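You operate a simulated robot arm through the tools that you are given. There is no shell and no other tool. Be economical: measure what you need, move in short steps, check, and stop when the job is done.

You are at the controls of a simulated two-armed robot. One attempt, no reset.

TASK
Put the blue grip pad on the drain board away on the high table shelf. Take the black ribbed pad and put it on the top step. Put the round blue brush on top of the valve cover. Take the green tab gasket and put it on the low shelf of the fittings bench. Take the red press block and leave it on top of the silver cap five. Do these in any order. Set down upright: red press block.

The check looks at the end state, three seconds after you hand in, the way a careful person would. Anything else that was tipped, shoved, dropped, spilled or broken makes it a failure. Lids that push on must go on centred and level and be pressed home; caps that screw on are set level and turned clockwise until they are tight.

THE ROBOT
Two 7-joint arms with two-finger parallel grippers on one trunk, on a base that drives. Base frame: it is fixed to the floor where the robot stands at the start and does not move with it; the origin is under the middle of the robot, x ahead of it, y to its left, z up. Units: mm, degrees, N and s.
The left shoulder is at the start at [60, 189, 1178], the right one opposite. With the tool pointing down near the work surface each hand reaches from about 100 to 300 mm from the robot's upright axis, wherever it stands, measured 20 degrees to its own side. Places, roughly: black ribbed pad (6x6x3 cm) [600, 100, 900]; blue grip pad (7x7x5 cm) [500, -100, 900]; cap five [-3750, 4250, 500]; green tab gasket (7x10x4 cm) [-1400, 4400, 900]; high table shelf (113x15 cm) [-940, 920, 1220]; low shelf of the fittings bench [-2800, 4300, 500]; red press block (5x5x5 cm) [-3300, 4300, 500]; round blue brush (3x3x25 cm) [-1300, 400, 900]; top step (16x33 cm) [-3080, 620, 560]; valve cover (11x11x6 cm) [-2200, 4200, 900]. Payload 3.43 kg a hand.
The TCP of each hand is the grasp point between the finger pads, 30 mm short of the fingertips. In the tool frame z runs along the fingers and y along their closing line. The gripper opens to 94 mm. The fingers are 28 mm wide and 10 mm thick; the gripper's body (50 by 96 mm) begins 55 mm behind the TCP.
Orientation is told as [roll, pitch, yaw] about the base's x, y, z axes, in that order, counted from this pose: with the fingers straight down and closing along the base's y, the tool's x points along the base's -x, its y along +y and its z along -z.

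THE INTERFACE
- The arms move only by the tool servo_tool. It takes "left_moves", "right_moves" or both (then of equal length, played together; a hand with none holds still); each is a list of rows, each an object of numbers (a shift or turn left out is 0, a gripper value left out holds the last): "tx", "ty", "tz": the shift along the tool's x, y, z in m; "ax", "ay", "az": the turn, a rotation vector about the tool's x, y, z in degrees. In form: [{"tx": .., "ty": .., "tz": .., "ax": .., "ay": .., "az": ..}, ...]. A call has 1 to 8 rows; each row is the pose to reach, as a shift and turn from the pose commanded when the call began, along the tool's axes at that moment. "left_hand" and "right_hand" are, for a hand that has rows, the opening, from 0 (shut) to 1 (fully open), set as the call begins (left out, the last holds). Rows are played at 5 a second. More than 50 mm and 8.6 degrees between two rows, or a gripper value outside its range, and nothing of the call is played. Where a pose cannot be reached the arm comes as near as it can. A force on the tool above 40 N (or 10 N above the force at the start of the call, whichever is more), or a blocked arm, ends the call early, and 0.2 s more pass. Each finger travels about 153 mm/s and halts on what it meets, pressing with about 41 N; the grip force reading is that of the motor and also rises with nothing between the fingers. The clock runs only during rows and for 0.2 s after the last one: add rows that repeat a pose to give the fingers time. The reply holds the time, the measured pose of the TCP, the force on the tool along the base axes, the opening and the grip force, in the units named above and with some noise, with the torque about the TCP (base axes, N m) and any sound that the robot's microphone picked up.
- Cameras (640 x 400 px; columns grow to the right, rows downward): "scene" is now at [7.7, -2.4, 1723.9]; the picture's right is [0.04, -1.00, 0.00], its down [-0.81, -0.03, -0.59] and it looks along [0.59, 0.02, -0.81] (base axes); focal length 267 px, centre (320, 200). "left" rides on the left gripper at [76, -14, -103] in its tool frame; the picture's right is [0.18, 0.98, 0.00], its down [-0.75, 0.14, -0.64] and it looks along [-0.63, 0.12, 0.77] (tool axes); focal length 243 px, centre (320, 200). "right" rides on the right gripper at [76, 14, -102] in its tool frame; the picture's right is [-0.18, 0.98, 0.00], its down [-0.75, -0.14, -0.64] and it looks along [-0.63, -0.12, 0.77] (tool axes); focal length 243 px, centre (320, 200). There is no depth. A picture from a camera that has moved, and an enlarged one, comes with that camera's place and axes in the base frame and with its lens. The place of the scene camera against the robot may be out by one fixed shift of up to 12 mm in any direction.
- camera(camera): a new picture of that camera. The clock stands still meanwhile.
- raise_lower(by): slides the trunk up (or, below 0, down) by that many mm; the arms and the scene camera ride with it, the base frame stays. It gives what a move gives, with no picture.
- base_move(legs): drives the robot by 1 to 6 legs, each [ahead, left, turn to the left] in mm, mm and degrees, along the robot's own axes; the way and the turn of a leg run together, so that a leg with both is an arc; at most 1500 mm and 180 degrees a leg. The arms and the cameras ride along, it lands a little off, and it stops where it bumps. It gives what a move gives.
- aim_head(pan, tilt): turns the head with the scene camera to pan (to the left, within 86 degrees either way) and tilt (down, from -29 to 69), counted from straight ahead of the robot. It gives what a move gives.
- close_up(camera, box): a new picture of the part [left, top, right, bottom] of that camera's present view, enlarged. The clock stands still meanwhile.
- hand_in(): hands the job in; it is judged then, once.

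Work in short steps. Places have to be worked out from the pictures, the camera data and where the tool is seen: move nearer, look again, correct. Check each grasp and each placing, and mend what went wrong. You have 165 turns and 138 pictures in all, those below and enlarged ones among them. Open the grippers and draw the arms clear of the work before you hand the job in, unless the task says otherwise; then end with one line.

The tools are called after ">>>" as name(argument=value, ...) on one line, values as JSON. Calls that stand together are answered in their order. servo_tool: Moves the arms, as the interface text tells. Its arguments: {"type":"object","properties":{"left_moves":{"type":"array","items":{"type":"object","properties":{"tx":{"type":"number"},"ty":{"type":"number"},"tz":{"type":"number"},"ax":{"type":"number"},"ay":{"type":"number"},"az":{"type":"number"}}}},"left_hand":{"type":"number"},"right_moves":{"type":"array","items":{"type":"object","properties":{"tx":{"type":"number"},"ty":{"type":"number"},"tz":{"type":"number"},"ax":{"type":"number"},"ay":{"type":"number"},"az":{"type":"number"}}}},"right_hand":{"type":"number"}},"required":[]} The other tools are called the same way: raise_lower (by) slides the trunk up or down; base_move (legs) drives the base; aim_head (pan, tilt) turns the head that bears the scene camera; camera (camera) takes a picture; close_up (camera, box) takes an enlarged picture of a part of a camera's view; hand_in () hands the job in.

At the start:

```text
time: 0.0
left_ee_pos: [367.2, 188.4, 1103.1]
left_ee_rot: [0.1, -0.1, 0.1]
left_ft_force: [-1.2, -0.2, 0.3]
left_wrist_torque: [0.03, 0.0, 0.0]
left_gripper_width: 93.9
left_grip_force: 0.0
right_ee_pos: [328.3, -118.8, 1127.1]
right_ee_rot: [-0.1, 0.1, -0.1]
right_ft_force: [-0.5, 0.2, 0.0]
right_wrist_torque: [-0.03, 0.02, 0.03]
right_gripper_width: 93.9
right_grip_force: 0.1
trunk travel left (down, up): [-850.0, 140.0]
robot x, y, heading: [-0.0, -2.2, 0.2]
head pan, tilt: [2.3, 54.0]
```

scene: 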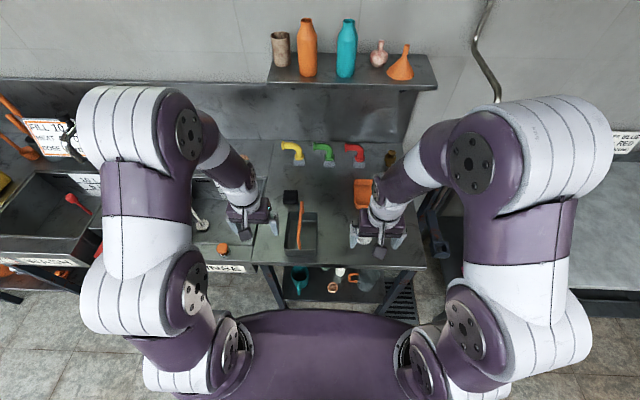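
right: 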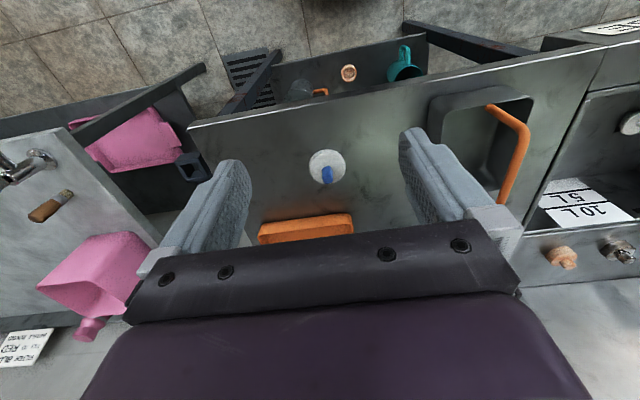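
left: 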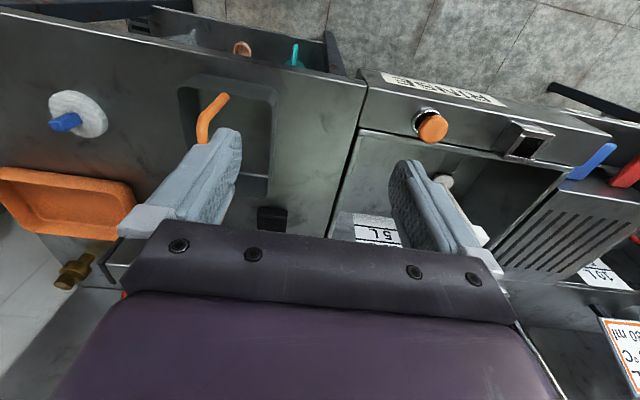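

The table ahead holds a white disc with a blue tab and a black block. I look closer at both before reaching.

>>> close_up(camera="scene", box=[220, 120, 440, 300])

>>> close_up(camera="right", box=[240, 60, 540, 250])

>>> close_up(camera="left", box=[0, 60, 360, 285])

```text
2.22 times, centred on (330, 210) of scene
camera zoom: at [7.7, -2.4, 1723.9], right [0.04, -1.0, 0.0], down [-0.81, -0.03, -0.59], along [0.59, 0.02, -0.81], focal length 594 px, centre (298, 178)
```

zoom: 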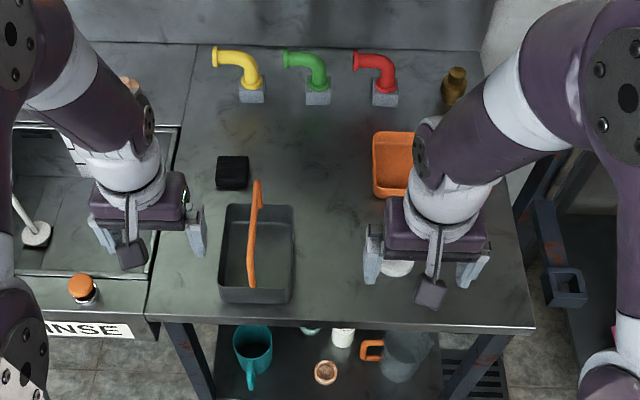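

```text
2.11 times, centred on (390, 155) of right
camera zoom: at [252.0, -105.8, 1229.6], right [0.18, 0.98, 0.0], down [0.75, -0.14, 0.64], along [0.63, -0.12, -0.77], focal length 511 px, centre (173, 295)
```

zoom: 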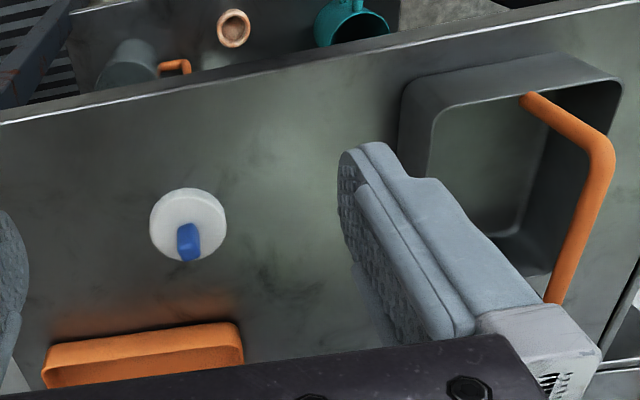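

```text
1.78 times, centred on (180, 172) of left
camera zoom: at [291.3, 174.4, 1204.4], right [-0.18, 0.98, 0.0], down [0.75, 0.14, 0.64], along [0.63, 0.12, -0.77], focal length 431 px, centre (569, 249)
```

zoom: 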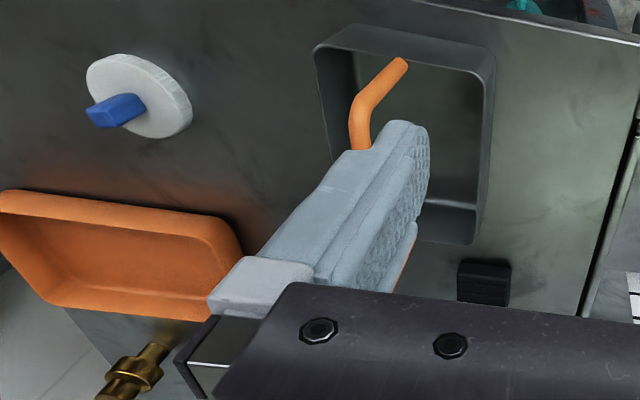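

The disc (grip pad) triangulates to about [476, -136, 868], too far to reach from here. I tilt the head down to see how much room there is before the table.

>>> aim_head(pan=0, tilt=69)

>>> camera(camera="scene")

```text
time: 0.8
left_ee_pos: [367.7, 187.7, 1102.4]
left_ee_rot: [0.1, 0.0, -0.1]
left_ft_force: [-1.6, 0.3, -0.3]
left_wrist_torque: [0.0, -0.03, 0.01]
left_gripper_width: 93.7
left_grip_force: 0.2
right_ee_pos: [328.2, -119.7, 1126.8]
right_ee_rot: [0.0, -0.1, 0.0]
right_ft_force: [-0.1, -0.6, -0.4]
right_wrist_torque: [0.0, -0.03, 0.01]
right_gripper_width: 94.3
right_grip_force: 0.1
trunk travel left (down, up): [-850.0, 140.0]
robot x, y, heading: [-1.1, 0.6, -0.1]
head pan, tilt: [0.0, 68.8]
```

```text
131 pictures are left
camera scene: at [-9.4, -5.4, 1707.3], right [0.0, -1.0, 0.0], down [-0.93, 0.0, -0.36], along [0.36, 0.0, -0.93], focal length 267 px, centre (320, 200)
```

scene: 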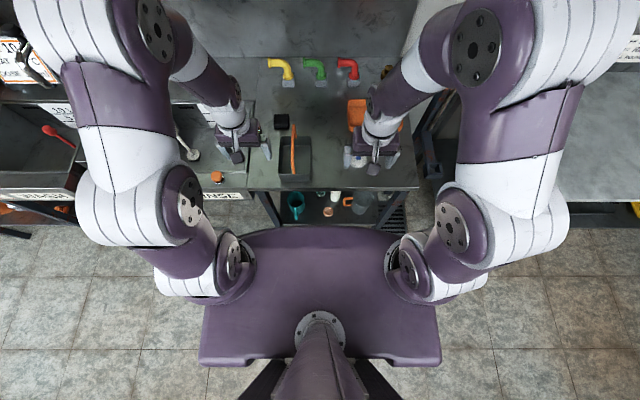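

The torso front is about 120 ahead of the axis and the table edge is at about x=348. I drive 180 ahead.

>>> base_move(legs=[[180, 0, 0]])

>>> camera(camera="right")

>>> camera(camera="left")

```text
time: 2.3
left_ee_pos: [547.3, 189.5, 1103.9]
left_ee_rot: [0.0, 0.0, 0.0]
left_ft_force: [0.1, 0.3, -0.1]
left_wrist_torque: [0.0, 0.01, 0.03]
left_gripper_width: 94.1
left_grip_force: 0.1
right_ee_pos: [508.1, -119.3, 1126.2]
right_ee_rot: [0.0, -0.1, 0.1]
right_ft_force: [1.1, -0.2, 0.0]
right_wrist_torque: [0.01, -0.01, 0.0]
right_gripper_width: 93.9
right_grip_force: 0.0
trunk travel left (down, up): [-850.0, 140.0]
robot x, y, heading: [180.8, -1.3, -0.0]
head pan, tilt: [0.0, 68.8]
```

```text
130 pictures are left
camera right: at [431.8, -105.5, 1230.1], right [0.18, 0.98, 0.0], down [0.75, -0.14, 0.64], along [0.63, -0.12, -0.77], focal length 243 px, centre (320, 200)
```

right: 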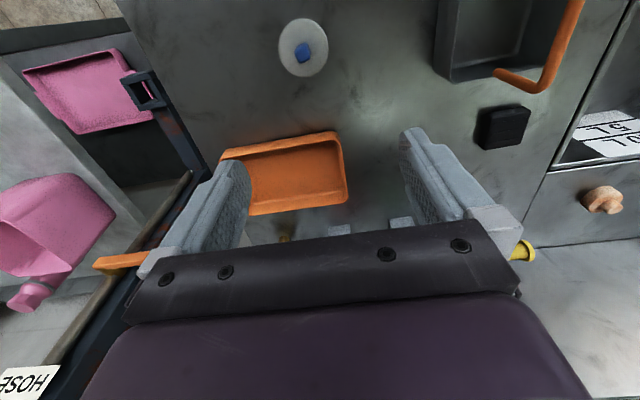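

```text
129 pictures are left
camera left: at [470.9, 174.7, 1204.9], right [-0.18, 0.98, 0.0], down [0.75, 0.14, 0.64], along [0.63, 0.12, -0.77], focal length 243 px, centre (320, 200)
```

left: 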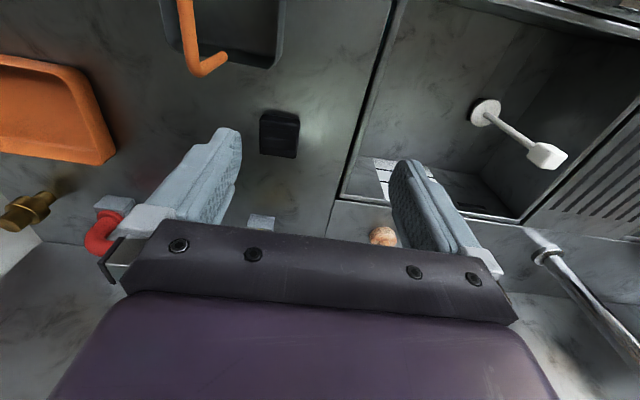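

The disc stays at [476, -136] and the black pad comes out near [637, 145, 861]. I bring the right hand above the disc.

>>> servo_tool(right_moves=[{"tx": 0.016, "ty": -0.008, "tz": 0.04}, {"tx": 0.032, "ty": -0.017, "tz": 0.08}, {"tx": 0.032, "ty": -0.017, "tz": 0.12}, {"tx": 0.032, "ty": -0.017, "tz": 0.16}, {"tx": 0.032, "ty": -0.017, "tz": 0.18}], right_hand=1)

>>> camera(camera="right")

```text
time: 3.5
left_ee_pos: [549.2, 188.1, 1102.7]
left_ee_rot: [-0.1, 0.0, 0.0]
left_ft_force: [-0.1, -0.1, 0.0]
left_wrist_torque: [0.02, -0.02, -0.02]
left_gripper_width: 93.9
left_grip_force: 0.1
right_ee_pos: [479.4, -135.3, 947.3]
right_ee_rot: [0.0, 0.0, 0.2]
right_ft_force: [0.2, -0.6, 0.2]
right_wrist_torque: [0.02, -0.02, -0.01]
right_gripper_width: 94.3
right_grip_force: 0.0
trunk travel left (down, up): [-850.0, 140.0]
robot x, y, heading: [181.4, 2.9, 0.1]
head pan, tilt: [0.0, 68.8]
```

```text
128 pictures are left
camera right: at [403.0, -121.4, 1050.5], right [0.18, 0.98, 0.0], down [0.75, -0.14, 0.64], along [0.63, -0.12, -0.77], focal length 243 px, centre (320, 200)
```

right: 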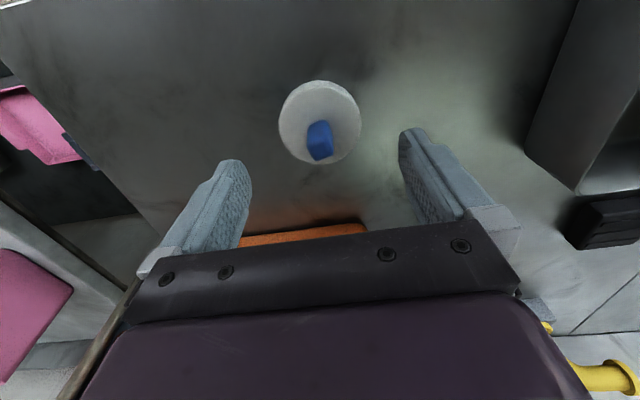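

The disc is nearly under the hand. I enlarge to see how the blue grip is turned.

>>> close_up(camera="right", box=[260, 70, 388, 180])

```text
3.64 times, centred on (324, 125) of right
camera zoom: at [403.0, -121.4, 1050.5], right [0.18, 0.98, 0.0], down [0.75, -0.14, 0.64], along [0.63, -0.12, -0.77], focal length 882 px, centre (306, 473)
```

zoom: 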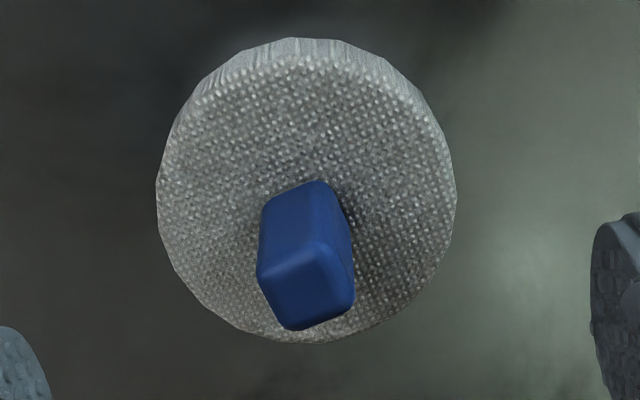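

The post is about 18 mm square, turned about 13° and standing near [483, -137]. I turn the hand to match and descend to 902.

>>> servo_tool(right_moves=[{"tx": -0.002, "ty": -0.001, "tz": 0.01, "az": -7}, {"tx": -0.004, "ty": -0.002, "tz": 0.025, "az": -13}, {"tx": -0.004, "ty": -0.002, "tz": 0.045, "az": -13}, {"tx": -0.004, "ty": -0.002, "tz": 0.045, "az": -13}])

>>> camera(camera="right")

```text
time: 4.5
left_ee_pos: [548.2, 189.1, 1102.5]
left_ee_rot: [0.0, -0.1, 0.0]
left_ft_force: [-0.6, -0.1, -0.4]
left_wrist_torque: [-0.01, 0.01, 0.0]
left_gripper_width: 93.9
left_grip_force: 0.0
right_ee_pos: [481.4, -137.1, 901.2]
right_ee_rot: [0.0, 0.1, 13.1]
right_ft_force: [1.0, 0.5, -0.3]
right_wrist_torque: [-0.01, -0.04, 0.01]
right_gripper_width: 94.1
right_grip_force: 0.2
trunk travel left (down, up): [-850.0, 140.0]
robot x, y, heading: [181.9, 0.8, 0.1]
head pan, tilt: [0.0, 68.8]
```

```text
126 pictures are left
camera right: at [405.0, -140.9, 1004.3], right [-0.04, 1.0, 0.0], down [0.77, 0.03, 0.64], along [0.64, 0.03, -0.77], focal length 243 px, centre (320, 200)
```

right: 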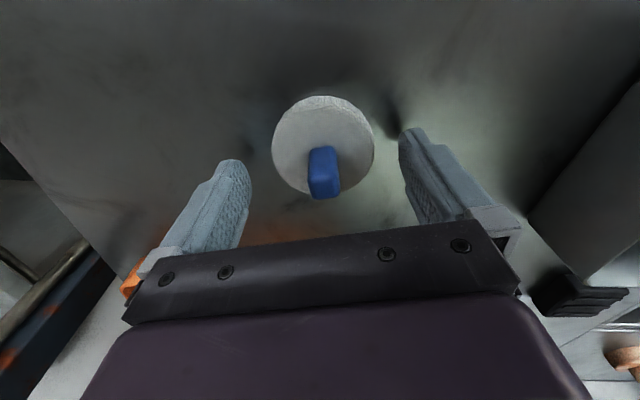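

The disc top is near z=861 and the post top near 898. I go down 5 mm and close.

>>> servo_tool(right_moves=[{"tx": -0.002, "tz": 0.005}])

>>> servo_tool(right_moves=[{}, {}, {}, {}], right_hand=0)

>>> servo_tool(right_moves=[{"tz": -0.04}, {"tz": -0.08}, {"tz": -0.12}, {"tz": -0.15}])

>>> camera(camera="right")

```text
time: 4.9
left_ee_pos: [547.9, 189.6, 1102.9]
left_ee_rot: [0.0, 0.0, -0.1]
left_ft_force: [-0.4, 0.5, 0.1]
left_wrist_torque: [0.01, 0.04, -0.03]
left_gripper_width: 94.0
left_grip_force: 0.1
right_ee_pos: [483.6, -136.1, 896.7]
right_ee_rot: [0.1, 0.0, 13.1]
right_ft_force: [-0.4, 0.3, -0.5]
right_wrist_torque: [0.03, -0.01, 0.0]
right_gripper_width: 94.3
right_grip_force: 0.0
trunk travel left (down, up): [-850.0, 140.0]
robot x, y, heading: [181.7, -2.5, 0.1]
head pan, tilt: [0.0, 68.8]
```

```text
time: 5.9
left_ee_pos: [548.5, 187.8, 1102.5]
left_ee_rot: [-0.1, 0.1, 0.1]
left_ft_force: [-0.4, 0.7, 0.0]
left_wrist_torque: [-0.01, 0.02, -0.03]
left_gripper_width: 93.8
left_grip_force: 0.0
right_ee_pos: [484.8, -136.0, 896.8]
right_ee_rot: [0.0, 0.0, 13.1]
right_ft_force: [0.3, -0.4, 0.5]
right_wrist_torque: [-0.03, 0.03, -0.04]
right_gripper_width: 57.0
right_grip_force: 41.2
trunk travel left (down, up): [-850.0, 140.0]
robot x, y, heading: [181.3, 4.5, 0.2]
head pan, tilt: [0.0, 68.8]
```

```text
time: 6.9
left_ee_pos: [548.3, 188.2, 1103.6]
left_ee_rot: [-0.1, 0.0, 0.0]
left_ft_force: [0.0, 0.3, 0.0]
left_wrist_torque: [0.0, 0.0, 0.02]
left_gripper_width: 94.2
left_grip_force: 0.1
right_ee_pos: [481.9, -139.7, 1048.8]
right_ee_rot: [0.0, 0.0, 13.1]
right_ft_force: [-0.5, 1.0, -0.5]
right_wrist_torque: [0.03, 0.0, 0.01]
right_gripper_width: 56.8
right_grip_force: 41.1
trunk travel left (down, up): [-850.0, 140.0]
robot x, y, heading: [179.3, -1.0, -0.2]
head pan, tilt: [0.0, 68.8]
```

```text
125 pictures are left
camera right: at [405.3, -142.5, 1150.6], right [-0.04, 1.0, 0.0], down [0.77, 0.03, 0.64], along [0.64, 0.03, -0.77], focal length 243 px, centre (320, 200)
```

right: 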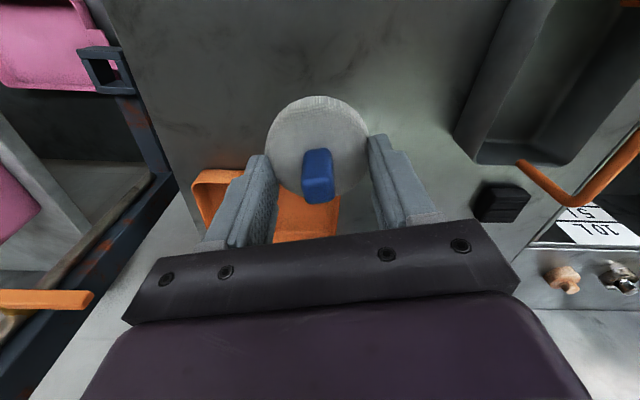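

The disc is held by its rim at 57 mm and lifted cleanly. Now I try the left hand toward the black pad at about [637, 145], staying high.

>>> servo_tool(left_moves=[{"tx": -0.03, "ty": -0.015, "tz": 0.02}, {"tx": -0.06, "ty": -0.03, "tz": 0.05}, {"tx": -0.089, "ty": -0.043, "tz": 0.08}, {"tx": -0.089, "ty": -0.043, "tz": 0.12}, {"tx": -0.089, "ty": -0.043, "tz": 0.145}], left_hand=1)

>>> camera(camera="left")

```text
time: 8.1
left_ee_pos: [638.6, 145.7, 958.0]
left_ee_rot: [0.0, 0.0, 0.1]
left_ft_force: [-0.4, 0.0, 0.5]
left_wrist_torque: [-0.03, -0.02, -0.03]
left_gripper_width: 94.2
left_grip_force: 0.1
right_ee_pos: [483.8, -137.9, 1047.4]
right_ee_rot: [0.0, 0.1, 13.1]
right_ft_force: [0.2, -0.3, -0.7]
right_wrist_torque: [0.0, -0.01, 0.0]
right_gripper_width: 57.0
right_grip_force: 40.6
trunk travel left (down, up): [-850.0, 140.0]
robot x, y, heading: [184.6, 1.9, 0.0]
head pan, tilt: [0.0, 68.8]
```

```text
124 pictures are left
camera left: at [562.0, 132.4, 1059.4], right [-0.19, 0.98, 0.0], down [0.75, 0.14, 0.64], along [0.63, 0.12, -0.77], focal length 243 px, centre (320, 200)
```

left: 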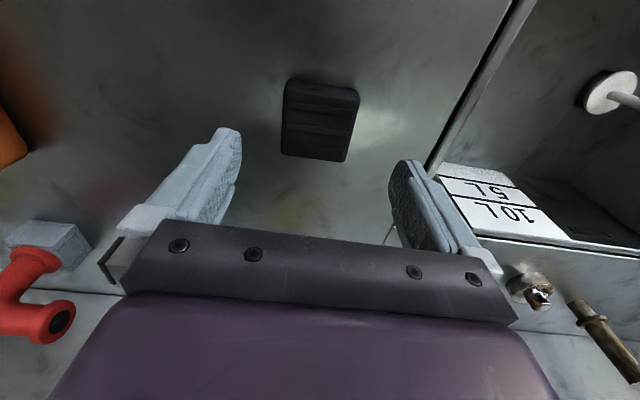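

The pad is under the left hand, aligned with yaw 0, at about [639, 147]. I descend to about 888 and check.

>>> servo_tool(left_moves=[{"tz": 0.03, "ty": 0.001}, {"tz": 0.055, "ty": 0.001}, {"tz": 0.07, "ty": 0.001}, {"tz": 0.07, "ty": 0.001}])

>>> camera(camera="left")

```text
time: 9.1
left_ee_pos: [637.4, 146.9, 889.9]
left_ee_rot: [0.0, -0.3, 0.1]
left_ft_force: [0.6, 5.8, 28.8]
left_wrist_torque: [0.36, 0.41, -0.15]
left_gripper_width: 94.2
left_grip_force: 0.1
right_ee_pos: [481.7, -139.1, 1048.8]
right_ee_rot: [-0.1, -0.1, 13.1]
right_ft_force: [0.4, -0.2, 0.7]
right_wrist_torque: [-0.03, -0.01, 0.03]
right_gripper_width: 57.1
right_grip_force: 41.0
trunk travel left (down, up): [-850.0, 140.0]
robot x, y, heading: [184.1, 0.9, 0.1]
head pan, tilt: [0.0, 68.8]
```

```text
123 pictures are left
camera left: at [561.3, 132.1, 991.4], right [-0.19, 0.98, 0.0], down [0.75, 0.14, 0.65], along [0.63, 0.12, -0.76], focal length 243 px, centre (320, 200)
```

left: 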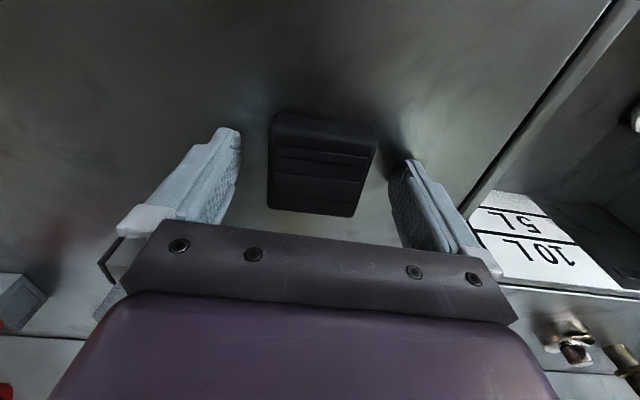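

The fingertips touch the table, so its top is at z=860. I rise 3 mm, close and lift.

>>> servo_tool(left_moves=[{"tz": -0.004}])

>>> servo_tool(left_moves=[{}, {}, {}, {}], left_hand=0)

>>> servo_tool(left_moves=[{"tz": -0.04}, {"tz": -0.08}, {"tz": -0.12}, {"tz": -0.16}, {"tz": -0.2}])

>>> camera(camera="left")

>>> aim_head(pan=86, tilt=35)

>>> camera(camera="scene")

```text
time: 9.5
left_ee_pos: [636.7, 146.3, 889.4]
left_ee_rot: [0.0, 0.3, 0.1]
left_ft_force: [-0.1, -0.3, 0.0]
left_wrist_torque: [-0.01, -0.02, 0.01]
left_gripper_width: 93.9
left_grip_force: 0.0
right_ee_pos: [484.4, -139.2, 1046.9]
right_ee_rot: [-0.1, 0.0, 12.9]
right_ft_force: [1.0, 0.4, 0.2]
right_wrist_torque: [0.01, 0.01, 0.01]
right_gripper_width: 56.7
right_grip_force: 40.5
trunk travel left (down, up): [-850.0, 140.0]
robot x, y, heading: [178.2, -2.9, 0.1]
head pan, tilt: [0.0, 68.8]
```

```text
time: 10.5
left_ee_pos: [637.9, 146.8, 891.4]
left_ee_rot: [0.0, 0.0, 0.1]
left_ft_force: [-0.1, -0.4, -0.6]
left_wrist_torque: [0.0, 0.0, -0.02]
left_gripper_width: 54.9
left_grip_force: 40.7
right_ee_pos: [483.7, -138.8, 1046.6]
right_ee_rot: [0.0, 0.0, 13.1]
right_ft_force: [-0.1, 0.2, -1.0]
right_wrist_torque: [-0.01, -0.03, 0.01]
right_gripper_width: 56.6
right_grip_force: 41.0
trunk travel left (down, up): [-850.0, 140.0]
robot x, y, heading: [179.3, 1.4, 0.4]
head pan, tilt: [0.0, 68.8]
```

```text
time: 11.7
left_ee_pos: [635.4, 145.9, 1092.4]
left_ee_rot: [0.0, 0.0, 0.0]
left_ft_force: [-0.5, 0.4, -0.7]
left_wrist_torque: [0.01, 0.0, -0.01]
left_gripper_width: 54.9
left_grip_force: 41.2
right_ee_pos: [483.4, -139.0, 1047.6]
right_ee_rot: [0.1, 0.0, 13.2]
right_ft_force: [-0.2, -0.7, -0.6]
right_wrist_torque: [-0.01, -0.03, 0.03]
right_gripper_width: 56.8
right_grip_force: 41.2
trunk travel left (down, up): [-850.0, 140.0]
robot x, y, heading: [184.1, -2.4, 0.1]
head pan, tilt: [0.0, 68.8]
```

```text
122 pictures are left
camera left: at [560.0, 131.0, 1193.9], right [-0.18, 0.98, 0.0], down [0.75, 0.14, 0.64], along [0.63, 0.12, -0.77], focal length 243 px, centre (320, 200)
```

left: 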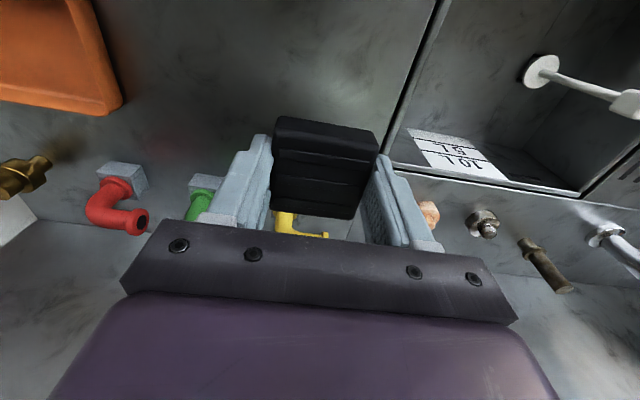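

```text
time: 13.3
left_ee_pos: [636.8, 144.5, 1090.8]
left_ee_rot: [-0.1, 0.0, 0.2]
left_ft_force: [0.0, -0.6, -1.1]
left_wrist_torque: [0.02, 0.0, -0.02]
left_gripper_width: 55.0
left_grip_force: 41.0
right_ee_pos: [483.9, -138.4, 1046.4]
right_ee_rot: [0.0, 0.0, 13.1]
right_ft_force: [-1.1, -0.7, 0.1]
right_wrist_torque: [0.0, 0.03, 0.02]
right_gripper_width: 56.4
right_grip_force: 40.5
trunk travel left (down, up): [-850.0, 140.0]
robot x, y, heading: [180.9, -1.4, -0.2]
head pan, tilt: [85.9, 35.0]
```

```text
121 pictures are left
camera scene: at [122.5, 82.5, 1750.9], right [1.0, -0.07, 0.0], down [-0.04, -0.57, -0.82], along [0.06, 0.82, -0.57], focal length 267 px, centre (320, 200)
```

scene: 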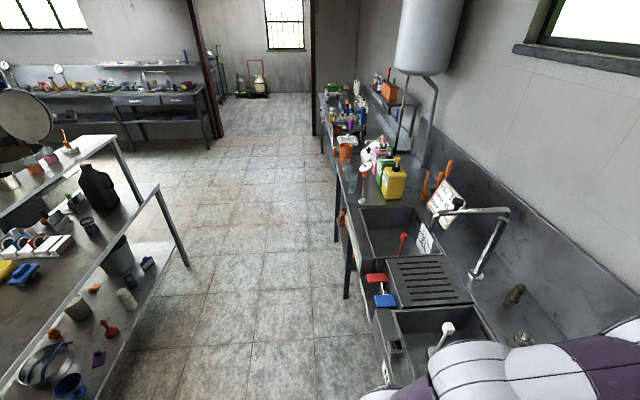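

Both pads are held. The aisle to the left is clear and the high shelf runs along y at about x=-940. I back off, pull the left hand in, turn round and drive up the aisle facing the shelf.

>>> base_move(legs=[[-380, 0, 0]])

>>> servo_tool(left_moves=[{"tx": 0.04}, {"tx": 0.08}, {"tx": 0.12}])

>>> base_move(legs=[[0, 0, 90], [0, 0, 90], [0, -900, 0]])

>>> raise_lower(by=140)

>>> aim_head(pan=0, tilt=35)

>>> camera(camera="scene")

```text
time: 15.7
left_ee_pos: [262.0, 146.3, 1091.1]
left_ee_rot: [0.0, 0.0, 0.3]
left_ft_force: [0.0, 0.8, -0.4]
left_wrist_torque: [0.04, -0.01, -0.03]
left_gripper_width: 55.0
left_grip_force: 40.8
right_ee_pos: [110.0, -138.3, 1048.1]
right_ee_rot: [0.0, 0.1, 13.2]
right_ft_force: [-0.7, 0.0, -0.2]
right_wrist_torque: [-0.01, -0.02, -0.03]
right_gripper_width: 56.4
right_grip_force: 40.7
trunk travel left (down, up): [-850.0, 140.0]
robot x, y, heading: [-193.6, -3.8, 0.3]
head pan, tilt: [85.9, 35.0]
```

```text
time: 16.5
left_ee_pos: [140.7, 145.7, 1091.5]
left_ee_rot: [0.1, 0.0, 0.2]
left_ft_force: [0.1, -0.6, -0.9]
left_wrist_torque: [0.0, -0.02, 0.01]
left_gripper_width: 54.9
left_grip_force: 40.6
right_ee_pos: [108.1, -138.4, 1047.4]
right_ee_rot: [0.0, -0.1, 13.2]
right_ft_force: [-0.7, 0.2, -1.2]
right_wrist_torque: [-0.02, -0.02, 0.0]
right_gripper_width: 56.4
right_grip_force: 40.9
trunk travel left (down, up): [-850.0, 140.0]
robot x, y, heading: [-195.0, 2.5, 0.3]
head pan, tilt: [85.9, 35.0]
```

```text
time: 28.9
left_ee_pos: [-549.4, 752.8, 1092.1]
left_ee_rot: [0.0, 0.1, -178.7]
left_ft_force: [-0.1, -0.1, -1.1]
left_wrist_torque: [-0.02, -0.02, 0.0]
left_gripper_width: 55.0
left_grip_force: 40.5
right_ee_pos: [-522.1, 1036.8, 1047.0]
right_ee_rot: [0.1, 0.1, -165.7]
right_ft_force: [-0.1, 0.1, -0.1]
right_wrist_torque: [-0.03, -0.02, 0.02]
right_gripper_width: 14.4
right_grip_force: 40.5
trunk travel left (down, up): [-850.0, 140.0]
robot x, y, heading: [-218.7, 901.2, -178.7]
head pan, tilt: [85.9, 35.0]
```

```text
time: 30.6
left_ee_pos: [-547.8, 752.1, 1232.2]
left_ee_rot: [0.0, 0.0, -178.7]
left_ft_force: [-0.5, -0.2, -0.6]
left_wrist_torque: [0.01, -0.05, 0.03]
left_gripper_width: 54.7
left_grip_force: 41.0
right_ee_pos: [-522.1, 1037.0, 1187.6]
right_ee_rot: [-0.1, 0.0, -165.7]
right_ft_force: [0.2, -0.2, 0.1]
right_wrist_torque: [0.0, -0.07, 0.04]
right_gripper_width: 14.5
right_grip_force: 41.1
trunk travel left (down, up): [-990.0, 0.0]
robot x, y, heading: [-215.8, 907.0, -178.8]
head pan, tilt: [85.9, 35.0]
```

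```text
time: 32.2
left_ee_pos: [-548.9, 751.5, 1231.4]
left_ee_rot: [0.0, 0.0, -178.7]
left_ft_force: [-0.1, 0.6, -1.1]
left_wrist_torque: [-0.01, 0.02, 0.01]
left_gripper_width: 54.8
left_grip_force: 41.1
right_ee_pos: [-522.1, 1035.9, 1187.1]
right_ee_rot: [0.0, 0.0, -165.6]
right_ft_force: [-0.5, -0.3, 0.2]
right_wrist_torque: [0.0, -0.03, 0.0]
right_gripper_width: 14.4
right_grip_force: 41.0
trunk travel left (down, up): [-990.0, 0.0]
robot x, y, heading: [-216.7, 903.3, -178.6]
head pan, tilt: [0.0, 35.0]
```

```text
120 pictures are left
camera scene: at [-250.9, 898.6, 1891.0], right [-0.02, 1.0, 0.0], down [0.57, 0.01, -0.82], along [-0.82, -0.02, -0.57], focal length 267 px, centre (320, 200)
```

scene: 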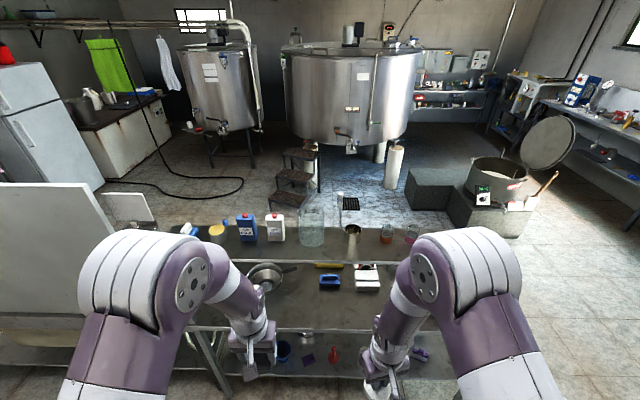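

The right grip went from 57 to 14 mm, so the disc has shifted or fallen. I look.

>>> camera(camera="right")

```text
119 pictures are left
camera right: at [-444.6, 1041.6, 1289.9], right [0.06, -1.0, 0.0], down [-0.77, -0.05, 0.64], along [-0.64, -0.04, -0.77], focal length 243 px, centre (320, 200)
```

right: 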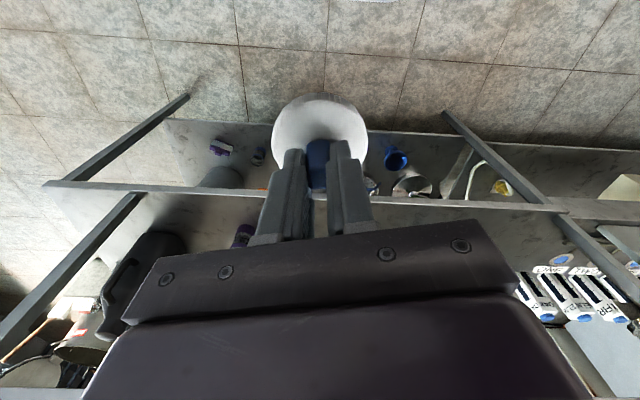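

The fingers slid onto the blue post and still hold it. I enlarge to judge how it hangs.

>>> close_up(camera="right", box=[240, 80, 400, 240])

>>> close_up(camera="scene", box=[170, 190, 470, 400])

```text
2.50 times, centred on (320, 160) of right
camera zoom: at [-444.6, 1041.6, 1289.9], right [0.06, -1.0, 0.0], down [-0.77, -0.05, 0.64], along [-0.64, -0.04, -0.77], focal length 606 px, centre (320, 300)
```

zoom: 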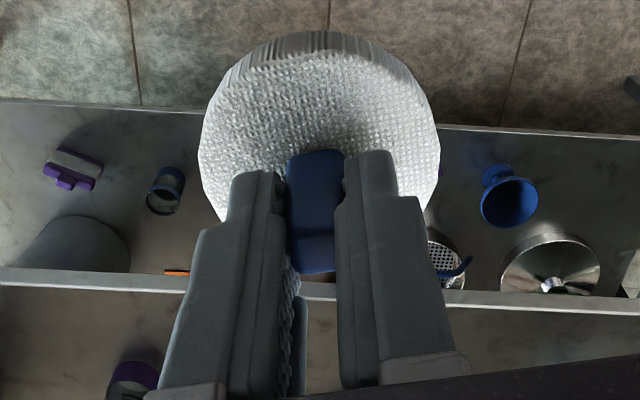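

```text
1.90 times, centred on (320, 295) of scene
camera zoom: at [-250.9, 898.6, 1891.0], right [-0.02, 1.0, 0.0], down [0.57, 0.01, -0.82], along [-0.82, -0.02, -0.57], focal length 509 px, centre (320, 19)
```

zoom: 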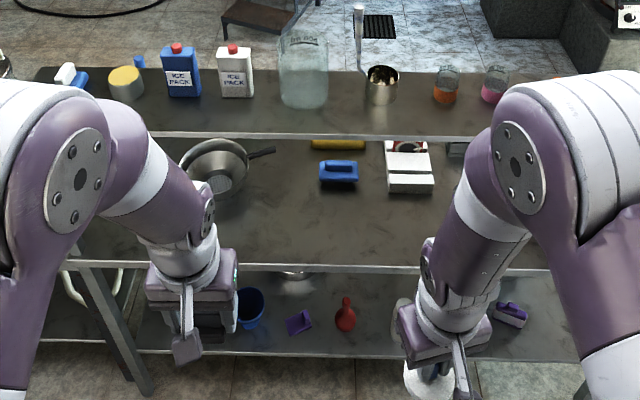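

The disc now hangs level from its post. The shelf between the items I can see is tight, so I shift 300 along to look at the free right end.

>>> base_move(legs=[[0, -330, 0]])

>>> camera(camera="scene")

```text
time: 34.4
left_ee_pos: [-555.9, 1077.0, 1231.4]
left_ee_rot: [-0.1, 0.0, -178.9]
left_ft_force: [0.8, -0.6, -0.8]
left_wrist_torque: [0.05, -0.02, 0.01]
left_gripper_width: 54.8
left_grip_force: 41.3
right_ee_pos: [-528.8, 1361.9, 1187.2]
right_ee_rot: [-0.1, 0.0, -165.9]
right_ft_force: [-0.6, -0.8, 0.0]
right_wrist_torque: [0.02, -0.03, -0.01]
right_gripper_width: 14.6
right_grip_force: 41.5
trunk travel left (down, up): [-990.0, 0.0]
robot x, y, heading: [-219.3, 1230.7, -179.0]
head pan, tilt: [0.0, 35.0]
```

```text
116 pictures are left
camera scene: at [-257.9, 1222.0, 1891.0], right [-0.02, 1.0, 0.0], down [0.57, 0.01, -0.82], along [-0.82, -0.02, -0.57], focal length 267 px, centre (320, 200)
```

scene: 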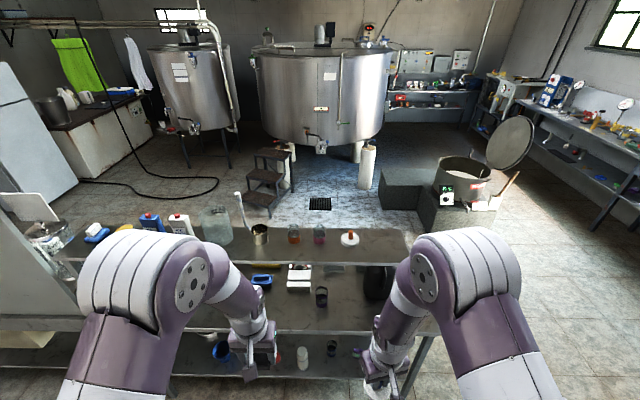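

There is free shelf right of the white disc with the orange post. I enlarge it.

>>> close_up(camera="scene", box=[270, 210, 430, 310])

```text
4.00 times, centred on (350, 260) of scene
camera zoom: at [-257.9, 1222.0, 1891.0], right [-0.02, 1.0, 0.0], down [0.57, 0.01, -0.82], along [-0.82, -0.02, -0.57], focal length 1069 px, centre (200, -40)
```

zoom: 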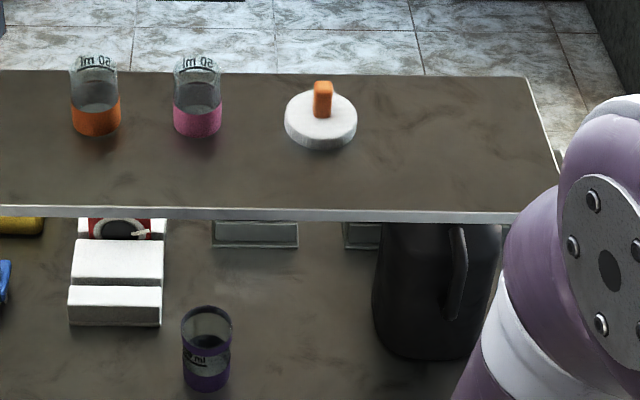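

The target spot is about [-935, 1415], 105 mm from the orange pad. I retract the left hand, raise the right, then drive 270 nearer.

>>> servo_tool(left_moves=[{"tx": 0.03}, {"tx": 0.06}, {"tx": 0.09}, {"tx": 0.1}], right_moves=[{"tz": -0.04}, {"tz": -0.08}, {"tz": -0.12}, {"tz": -0.13}])

>>> base_move(legs=[[270, 0, 0]])

>>> camera(camera="right")

```text
time: 35.4
left_ee_pos: [-456.0, 1082.4, 1231.4]
left_ee_rot: [0.0, 0.0, -178.9]
left_ft_force: [0.1, 0.2, -0.2]
left_wrist_torque: [-0.03, 0.0, -0.01]
left_gripper_width: 54.8
left_grip_force: 40.9
right_ee_pos: [-527.9, 1363.3, 1316.6]
right_ee_rot: [-0.1, 0.1, -165.9]
right_ft_force: [-0.2, 0.1, -0.6]
right_wrist_torque: [0.02, 0.01, 0.01]
right_gripper_width: 14.5
right_grip_force: 41.1
trunk travel left (down, up): [-990.0, 0.0]
robot x, y, heading: [-226.0, 1232.2, -178.8]
head pan, tilt: [0.0, 35.0]
```

```text
time: 37.3
left_ee_pos: [-727.0, 1079.0, 1231.1]
left_ee_rot: [0.0, -0.2, -179.1]
left_ft_force: [0.8, -0.4, -0.1]
left_wrist_torque: [-0.02, -0.01, -0.04]
left_gripper_width: 55.1
left_grip_force: 41.3
right_ee_pos: [-796.7, 1362.0, 1316.5]
right_ee_rot: [0.0, -0.2, -166.0]
right_ft_force: [0.4, 0.2, -0.5]
right_wrist_torque: [-0.01, 0.03, 0.0]
right_gripper_width: 14.4
right_grip_force: 41.6
trunk travel left (down, up): [-990.0, 0.0]
robot x, y, heading: [-498.1, 1227.7, -179.3]
head pan, tilt: [0.0, 35.0]
```

```text
114 pictures are left
camera right: at [-719.6, 1365.0, 1419.0], right [0.06, -1.0, 0.0], down [-0.76, -0.04, 0.64], along [-0.64, -0.04, -0.77], focal length 243 px, centre (320, 200)
```

right: 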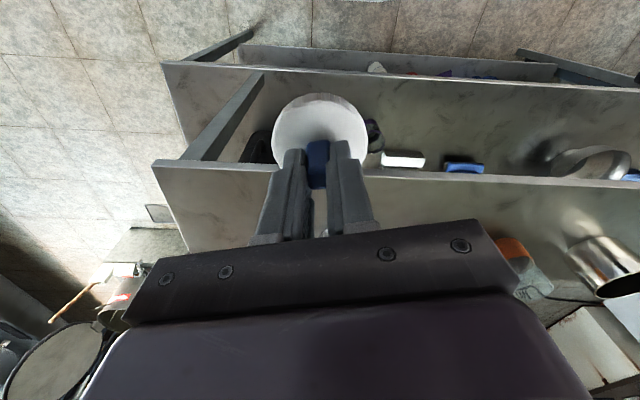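

The shelf corner shows at [-849, 1513], agreeing with the estimate. I extend the right hand above the spot at about [-938, 1418].

>>> servo_tool(right_moves=[{"tx": -0.031, "ty": -0.022}, {"tx": -0.062, "ty": -0.044}, {"tx": -0.093, "ty": -0.066}, {"tx": -0.123, "ty": -0.088}, {"tx": -0.123, "ty": -0.088}])

>>> camera(camera="right")

>>> camera(camera="scene")

```text
time: 38.5
left_ee_pos: [-728.8, 1077.6, 1230.3]
left_ee_rot: [-0.1, 0.0, -179.1]
left_ft_force: [-0.3, -1.4, -0.9]
left_wrist_torque: [-0.01, -0.02, 0.01]
left_gripper_width: 55.1
left_grip_force: 40.9
right_ee_pos: [-940.7, 1416.1, 1315.5]
right_ee_rot: [0.0, 0.0, -166.1]
right_ft_force: [-0.4, 1.1, 0.0]
right_wrist_torque: [-0.02, 0.01, 0.02]
right_gripper_width: 14.4
right_grip_force: 41.7
trunk travel left (down, up): [-990.0, 0.0]
robot x, y, heading: [-497.2, 1228.9, -179.3]
head pan, tilt: [0.0, 35.0]
```

```text
113 pictures are left
camera right: at [-862.1, 1419.1, 1418.4], right [0.06, -1.0, 0.0], down [-0.76, -0.04, 0.64], along [-0.64, -0.04, -0.77], focal length 243 px, centre (320, 200)
```

right: 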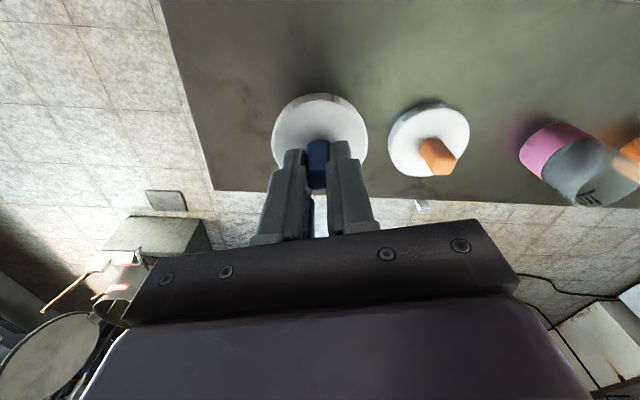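

```text
112 pictures are left
camera scene: at [-529.1, 1220.9, 1891.0], right [-0.01, 1.0, 0.0], down [0.57, 0.01, -0.82], along [-0.82, -0.01, -0.57], focal length 267 px, centre (320, 200)
```

scene: 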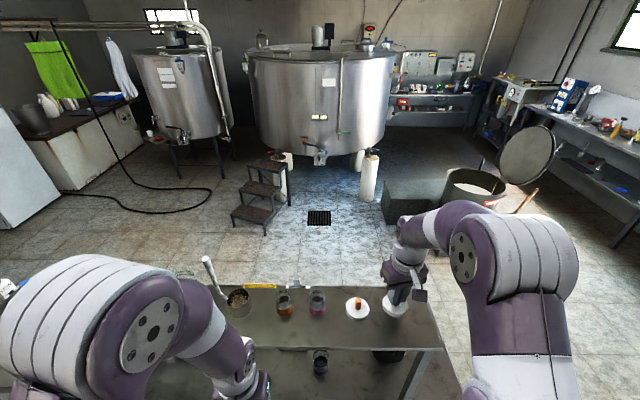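

The hand is over the shelf centre and clear of the orange pad. I lower in small steps until contact.

>>> servo_tool(right_moves=[{"tz": 0.02}, {"tz": 0.038}, {"tz": 0.038}])

>>> servo_tool(right_moves=[{"tz": 0.003}, {"tz": 0.006}, {"tz": 0.009}, {"tz": 0.012}, {"tz": 0.015}, {"tz": 0.018}])

>>> camera(camera="right")

```text
time: 39.3
left_ee_pos: [-727.7, 1077.4, 1231.7]
left_ee_rot: [0.0, 0.1, -179.2]
left_ft_force: [0.0, -0.5, -1.0]
left_wrist_torque: [-0.01, 0.0, 0.01]
left_gripper_width: 55.0
left_grip_force: 41.2
right_ee_pos: [-937.3, 1416.7, 1276.7]
right_ee_rot: [0.0, 0.0, -166.2]
right_ft_force: [-0.5, 0.5, -0.5]
right_wrist_torque: [0.02, 0.02, 0.03]
right_gripper_width: 14.5
right_grip_force: 41.2
trunk travel left (down, up): [-990.0, 0.0]
robot x, y, heading: [-499.1, 1227.6, -179.1]
head pan, tilt: [0.0, 35.0]
```

```text
time: 40.1
left_ee_pos: [-725.7, 1076.2, 1232.1]
left_ee_rot: [0.0, -0.2, -179.2]
left_ft_force: [-0.7, 0.4, -1.5]
left_wrist_torque: [0.02, 0.0, 0.0]
left_gripper_width: 55.0
left_grip_force: 40.8
right_ee_pos: [-939.1, 1417.0, 1274.1]
right_ee_rot: [-0.3, -1.0, -166.0]
right_ft_force: [9.8, -0.3, 23.0]
right_wrist_torque: [-0.22, 0.04, 0.1]
right_gripper_width: 14.4
right_grip_force: 41.1
trunk travel left (down, up): [-990.0, 0.0]
robot x, y, heading: [-493.4, 1228.5, -179.2]
head pan, tilt: [0.0, 35.0]
stopped in row 4 (right hand): the force on the tool passed its limit at 42 N (the readings are from after the stop); the commanded pose is now the measured one
```

```text
111 pictures are left
camera right: at [-860.6, 1420.4, 1375.7], right [0.06, -1.0, 0.0], down [-0.75, -0.04, 0.65], along [-0.65, -0.04, -0.76], focal length 243 px, centre (320, 200)
```

right: 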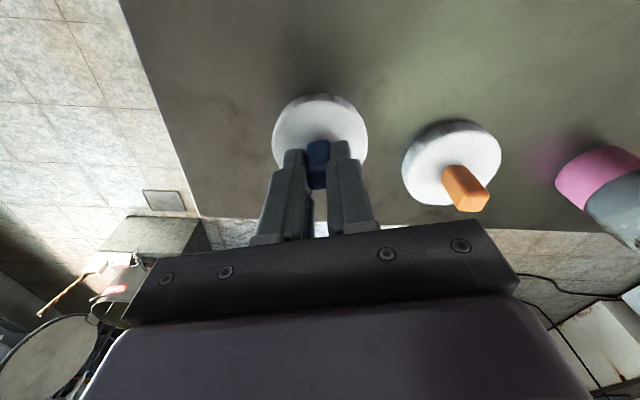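

It rests on the shelf. I ease up 1 mm, open and draw straight up.

>>> servo_tool(right_moves=[{"tz": -0.002}, {"tz": -0.002}])

>>> servo_tool(right_moves=[{}, {}, {}], right_hand=0.45)

>>> servo_tool(right_moves=[{"tz": -0.03}, {"tz": -0.06}, {"tz": -0.09}])

>>> camera(camera="right")

```text
time: 40.7
left_ee_pos: [-726.3, 1078.5, 1232.2]
left_ee_rot: [0.0, 0.0, -179.3]
left_ft_force: [-0.5, -0.4, -0.3]
left_wrist_torque: [-0.03, 0.0, 0.04]
left_gripper_width: 55.0
left_grip_force: 40.8
right_ee_pos: [-940.9, 1417.3, 1273.8]
right_ee_rot: [-0.3, -0.8, -166.1]
right_ft_force: [5.4, -0.1, 12.9]
right_wrist_torque: [-0.15, 0.03, 0.04]
right_gripper_width: 14.7
right_grip_force: 41.1
trunk travel left (down, up): [-990.0, 0.0]
robot x, y, heading: [-499.1, 1227.7, -179.0]
head pan, tilt: [0.0, 35.0]
```

```text
time: 41.5
left_ee_pos: [-730.1, 1077.2, 1231.3]
left_ee_rot: [0.1, 0.0, -179.1]
left_ft_force: [-0.4, -0.5, -0.9]
left_wrist_torque: [0.02, -0.04, -0.01]
left_gripper_width: 55.3
left_grip_force: 40.8
right_ee_pos: [-944.2, 1417.8, 1273.1]
right_ee_rot: [-0.3, -0.6, -166.1]
right_ft_force: [-1.1, 0.1, 0.5]
right_wrist_torque: [0.0, 0.02, 0.01]
right_gripper_width: 42.3
right_grip_force: 0.0
trunk travel left (down, up): [-990.0, 0.0]
robot x, y, heading: [-497.3, 1227.1, -179.1]
head pan, tilt: [0.0, 35.0]
```

```text
time: 42.3
left_ee_pos: [-728.1, 1077.1, 1231.2]
left_ee_rot: [0.0, 0.1, -179.2]
left_ft_force: [0.0, 0.1, -0.7]
left_wrist_torque: [0.03, 0.0, 0.02]
left_gripper_width: 55.0
left_grip_force: 41.3
right_ee_pos: [-941.9, 1417.5, 1363.8]
right_ee_rot: [-0.2, -0.6, -166.1]
right_ft_force: [-0.3, -0.4, -0.5]
right_wrist_torque: [0.01, -0.01, -0.01]
right_gripper_width: 42.2
right_grip_force: 0.0
trunk travel left (down, up): [-990.0, 0.0]
robot x, y, heading: [-497.9, 1225.8, -179.6]
head pan, tilt: [0.0, 35.0]
```

```text
110 pictures are left
camera right: at [-862.9, 1420.9, 1464.7], right [0.06, -1.0, 0.0], down [-0.76, -0.04, 0.65], along [-0.65, -0.04, -0.76], focal length 243 px, centre (320, 200)
```

right: 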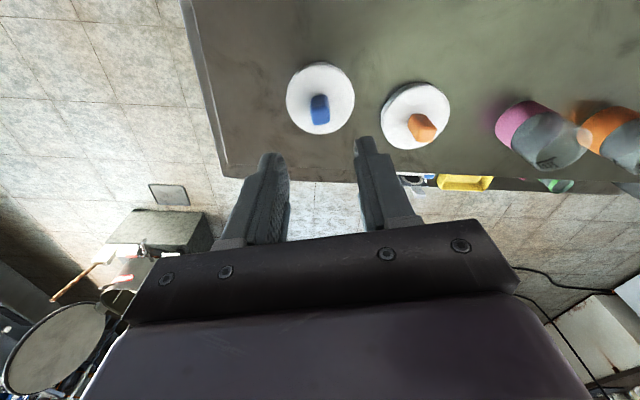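

The blue pad stands on the high shelf. I back out, tuck the right arm, and look left for the brush and the table's south end.

>>> base_move(legs=[[-280, 0, 0]])

>>> servo_tool(right_moves=[{"tx": 0.04, "ty": 0.02, "tz": 0.03}, {"tx": 0.08, "ty": 0.04, "tz": 0.07}, {"tx": 0.12, "ty": 0.06, "tz": 0.1}, {"tx": 0.14, "ty": 0.08, "tz": 0.12}], right_hand=1)

>>> base_move(legs=[[0, 1100, 0]])

>>> aim_head(pan=0, tilt=30)

>>> camera(camera="scene")

```text
time: 44.3
left_ee_pos: [-450.3, 1083.9, 1231.1]
left_ee_rot: [-0.1, 0.2, -179.0]
left_ft_force: [0.1, 0.3, -0.4]
left_wrist_torque: [0.01, -0.02, 0.0]
left_gripper_width: 54.8
left_grip_force: 40.2
right_ee_pos: [-663.0, 1420.4, 1361.4]
right_ee_rot: [-0.1, -0.5, -166.1]
right_ft_force: [0.4, -0.2, -0.7]
right_wrist_torque: [-0.02, 0.0, -0.02]
right_gripper_width: 42.1
right_grip_force: 0.1
trunk travel left (down, up): [-990.0, 0.0]
robot x, y, heading: [-216.8, 1233.4, -179.0]
head pan, tilt: [0.0, 35.0]
```

```text
refused: row 1 steps farther than a row can; nothing moved
```

```text
time: 50.0
left_ee_pos: [-428.1, -22.6, 1230.9]
left_ee_rot: [0.0, 0.0, -179.0]
left_ft_force: [0.5, -0.6, -0.3]
left_wrist_torque: [0.01, 0.03, 0.01]
left_gripper_width: 54.9
left_grip_force: 41.2
right_ee_pos: [-642.9, 315.5, 1362.2]
right_ee_rot: [0.0, -0.6, -166.0]
right_ft_force: [-0.5, 0.7, -0.2]
right_wrist_torque: [-0.02, -0.02, -0.02]
right_gripper_width: 42.3
right_grip_force: 0.0
trunk travel left (down, up): [-990.0, 0.0]
robot x, y, heading: [-196.3, 125.2, -178.9]
head pan, tilt: [0.0, 35.0]
```

```text
time: 50.6
left_ee_pos: [-427.9, -22.5, 1231.0]
left_ee_rot: [0.0, 0.0, -179.0]
left_ft_force: [-0.7, -0.7, -0.9]
left_wrist_torque: [-0.02, 0.0, 0.03]
left_gripper_width: 54.9
left_grip_force: 41.3
right_ee_pos: [-642.3, 316.0, 1362.7]
right_ee_rot: [-0.2, -0.7, -166.0]
right_ft_force: [0.0, -0.5, -0.6]
right_wrist_torque: [0.0, -0.01, 0.0]
right_gripper_width: 42.4
right_grip_force: 0.1
trunk travel left (down, up): [-990.0, 0.0]
robot x, y, heading: [-195.7, 124.5, -178.8]
head pan, tilt: [0.0, 30.0]
```

```text
109 pictures are left
camera scene: at [-232.2, 120.6, 1898.7], right [-0.02, 1.0, 0.0], down [0.5, 0.01, -0.87], along [-0.87, -0.02, -0.5], focal length 267 px, centre (320, 200)
```

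scene: 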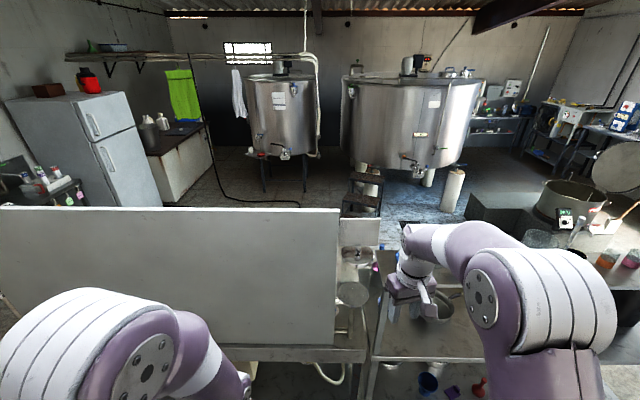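

A board blocks the south bench, and something small shows where the brush should be. I enlarge it.

>>> close_up(camera="scene", box=[325, 210, 475, 320])

>>> servo_tool(right_moves=[{"tx": 0.035, "ty": 0.01, "tz": 0.03}, {"tx": 0.07, "ty": 0.02, "tz": 0.06}, {"tx": 0.1, "ty": 0.03, "tz": 0.09}, {"tx": 0.13, "ty": 0.04, "tz": 0.12}], right_hand=1)

```text
3.64 times, centred on (400, 265) of scene
camera zoom: at [-232.2, 120.6, 1898.7], right [-0.02, 1.0, 0.0], down [0.5, 0.01, -0.87], along [-0.87, -0.02, -0.5], focal length 972 px, centre (29, -36)
```

zoom: 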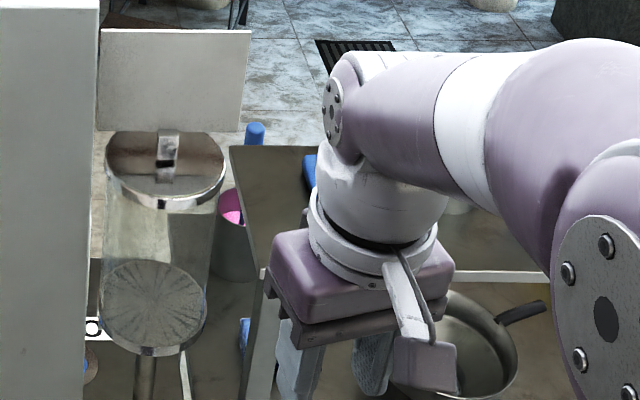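

```text
time: 51.6
left_ee_pos: [-429.1, -23.3, 1231.4]
left_ee_rot: [0.0, 0.0, -179.0]
left_ft_force: [0.1, 0.0, -1.1]
left_wrist_torque: [-0.02, -0.02, -0.01]
left_gripper_width: 54.9
left_grip_force: 41.2
right_ee_pos: [-508.3, 306.5, 1240.1]
right_ee_rot: [-0.1, -0.6, -166.1]
right_ft_force: [0.4, -0.3, 0.2]
right_wrist_torque: [0.03, -0.04, 0.02]
right_gripper_width: 94.1
right_grip_force: 0.2
trunk travel left (down, up): [-990.0, 0.0]
robot x, y, heading: [-193.9, 123.9, -179.1]
head pan, tilt: [0.0, 30.0]
```

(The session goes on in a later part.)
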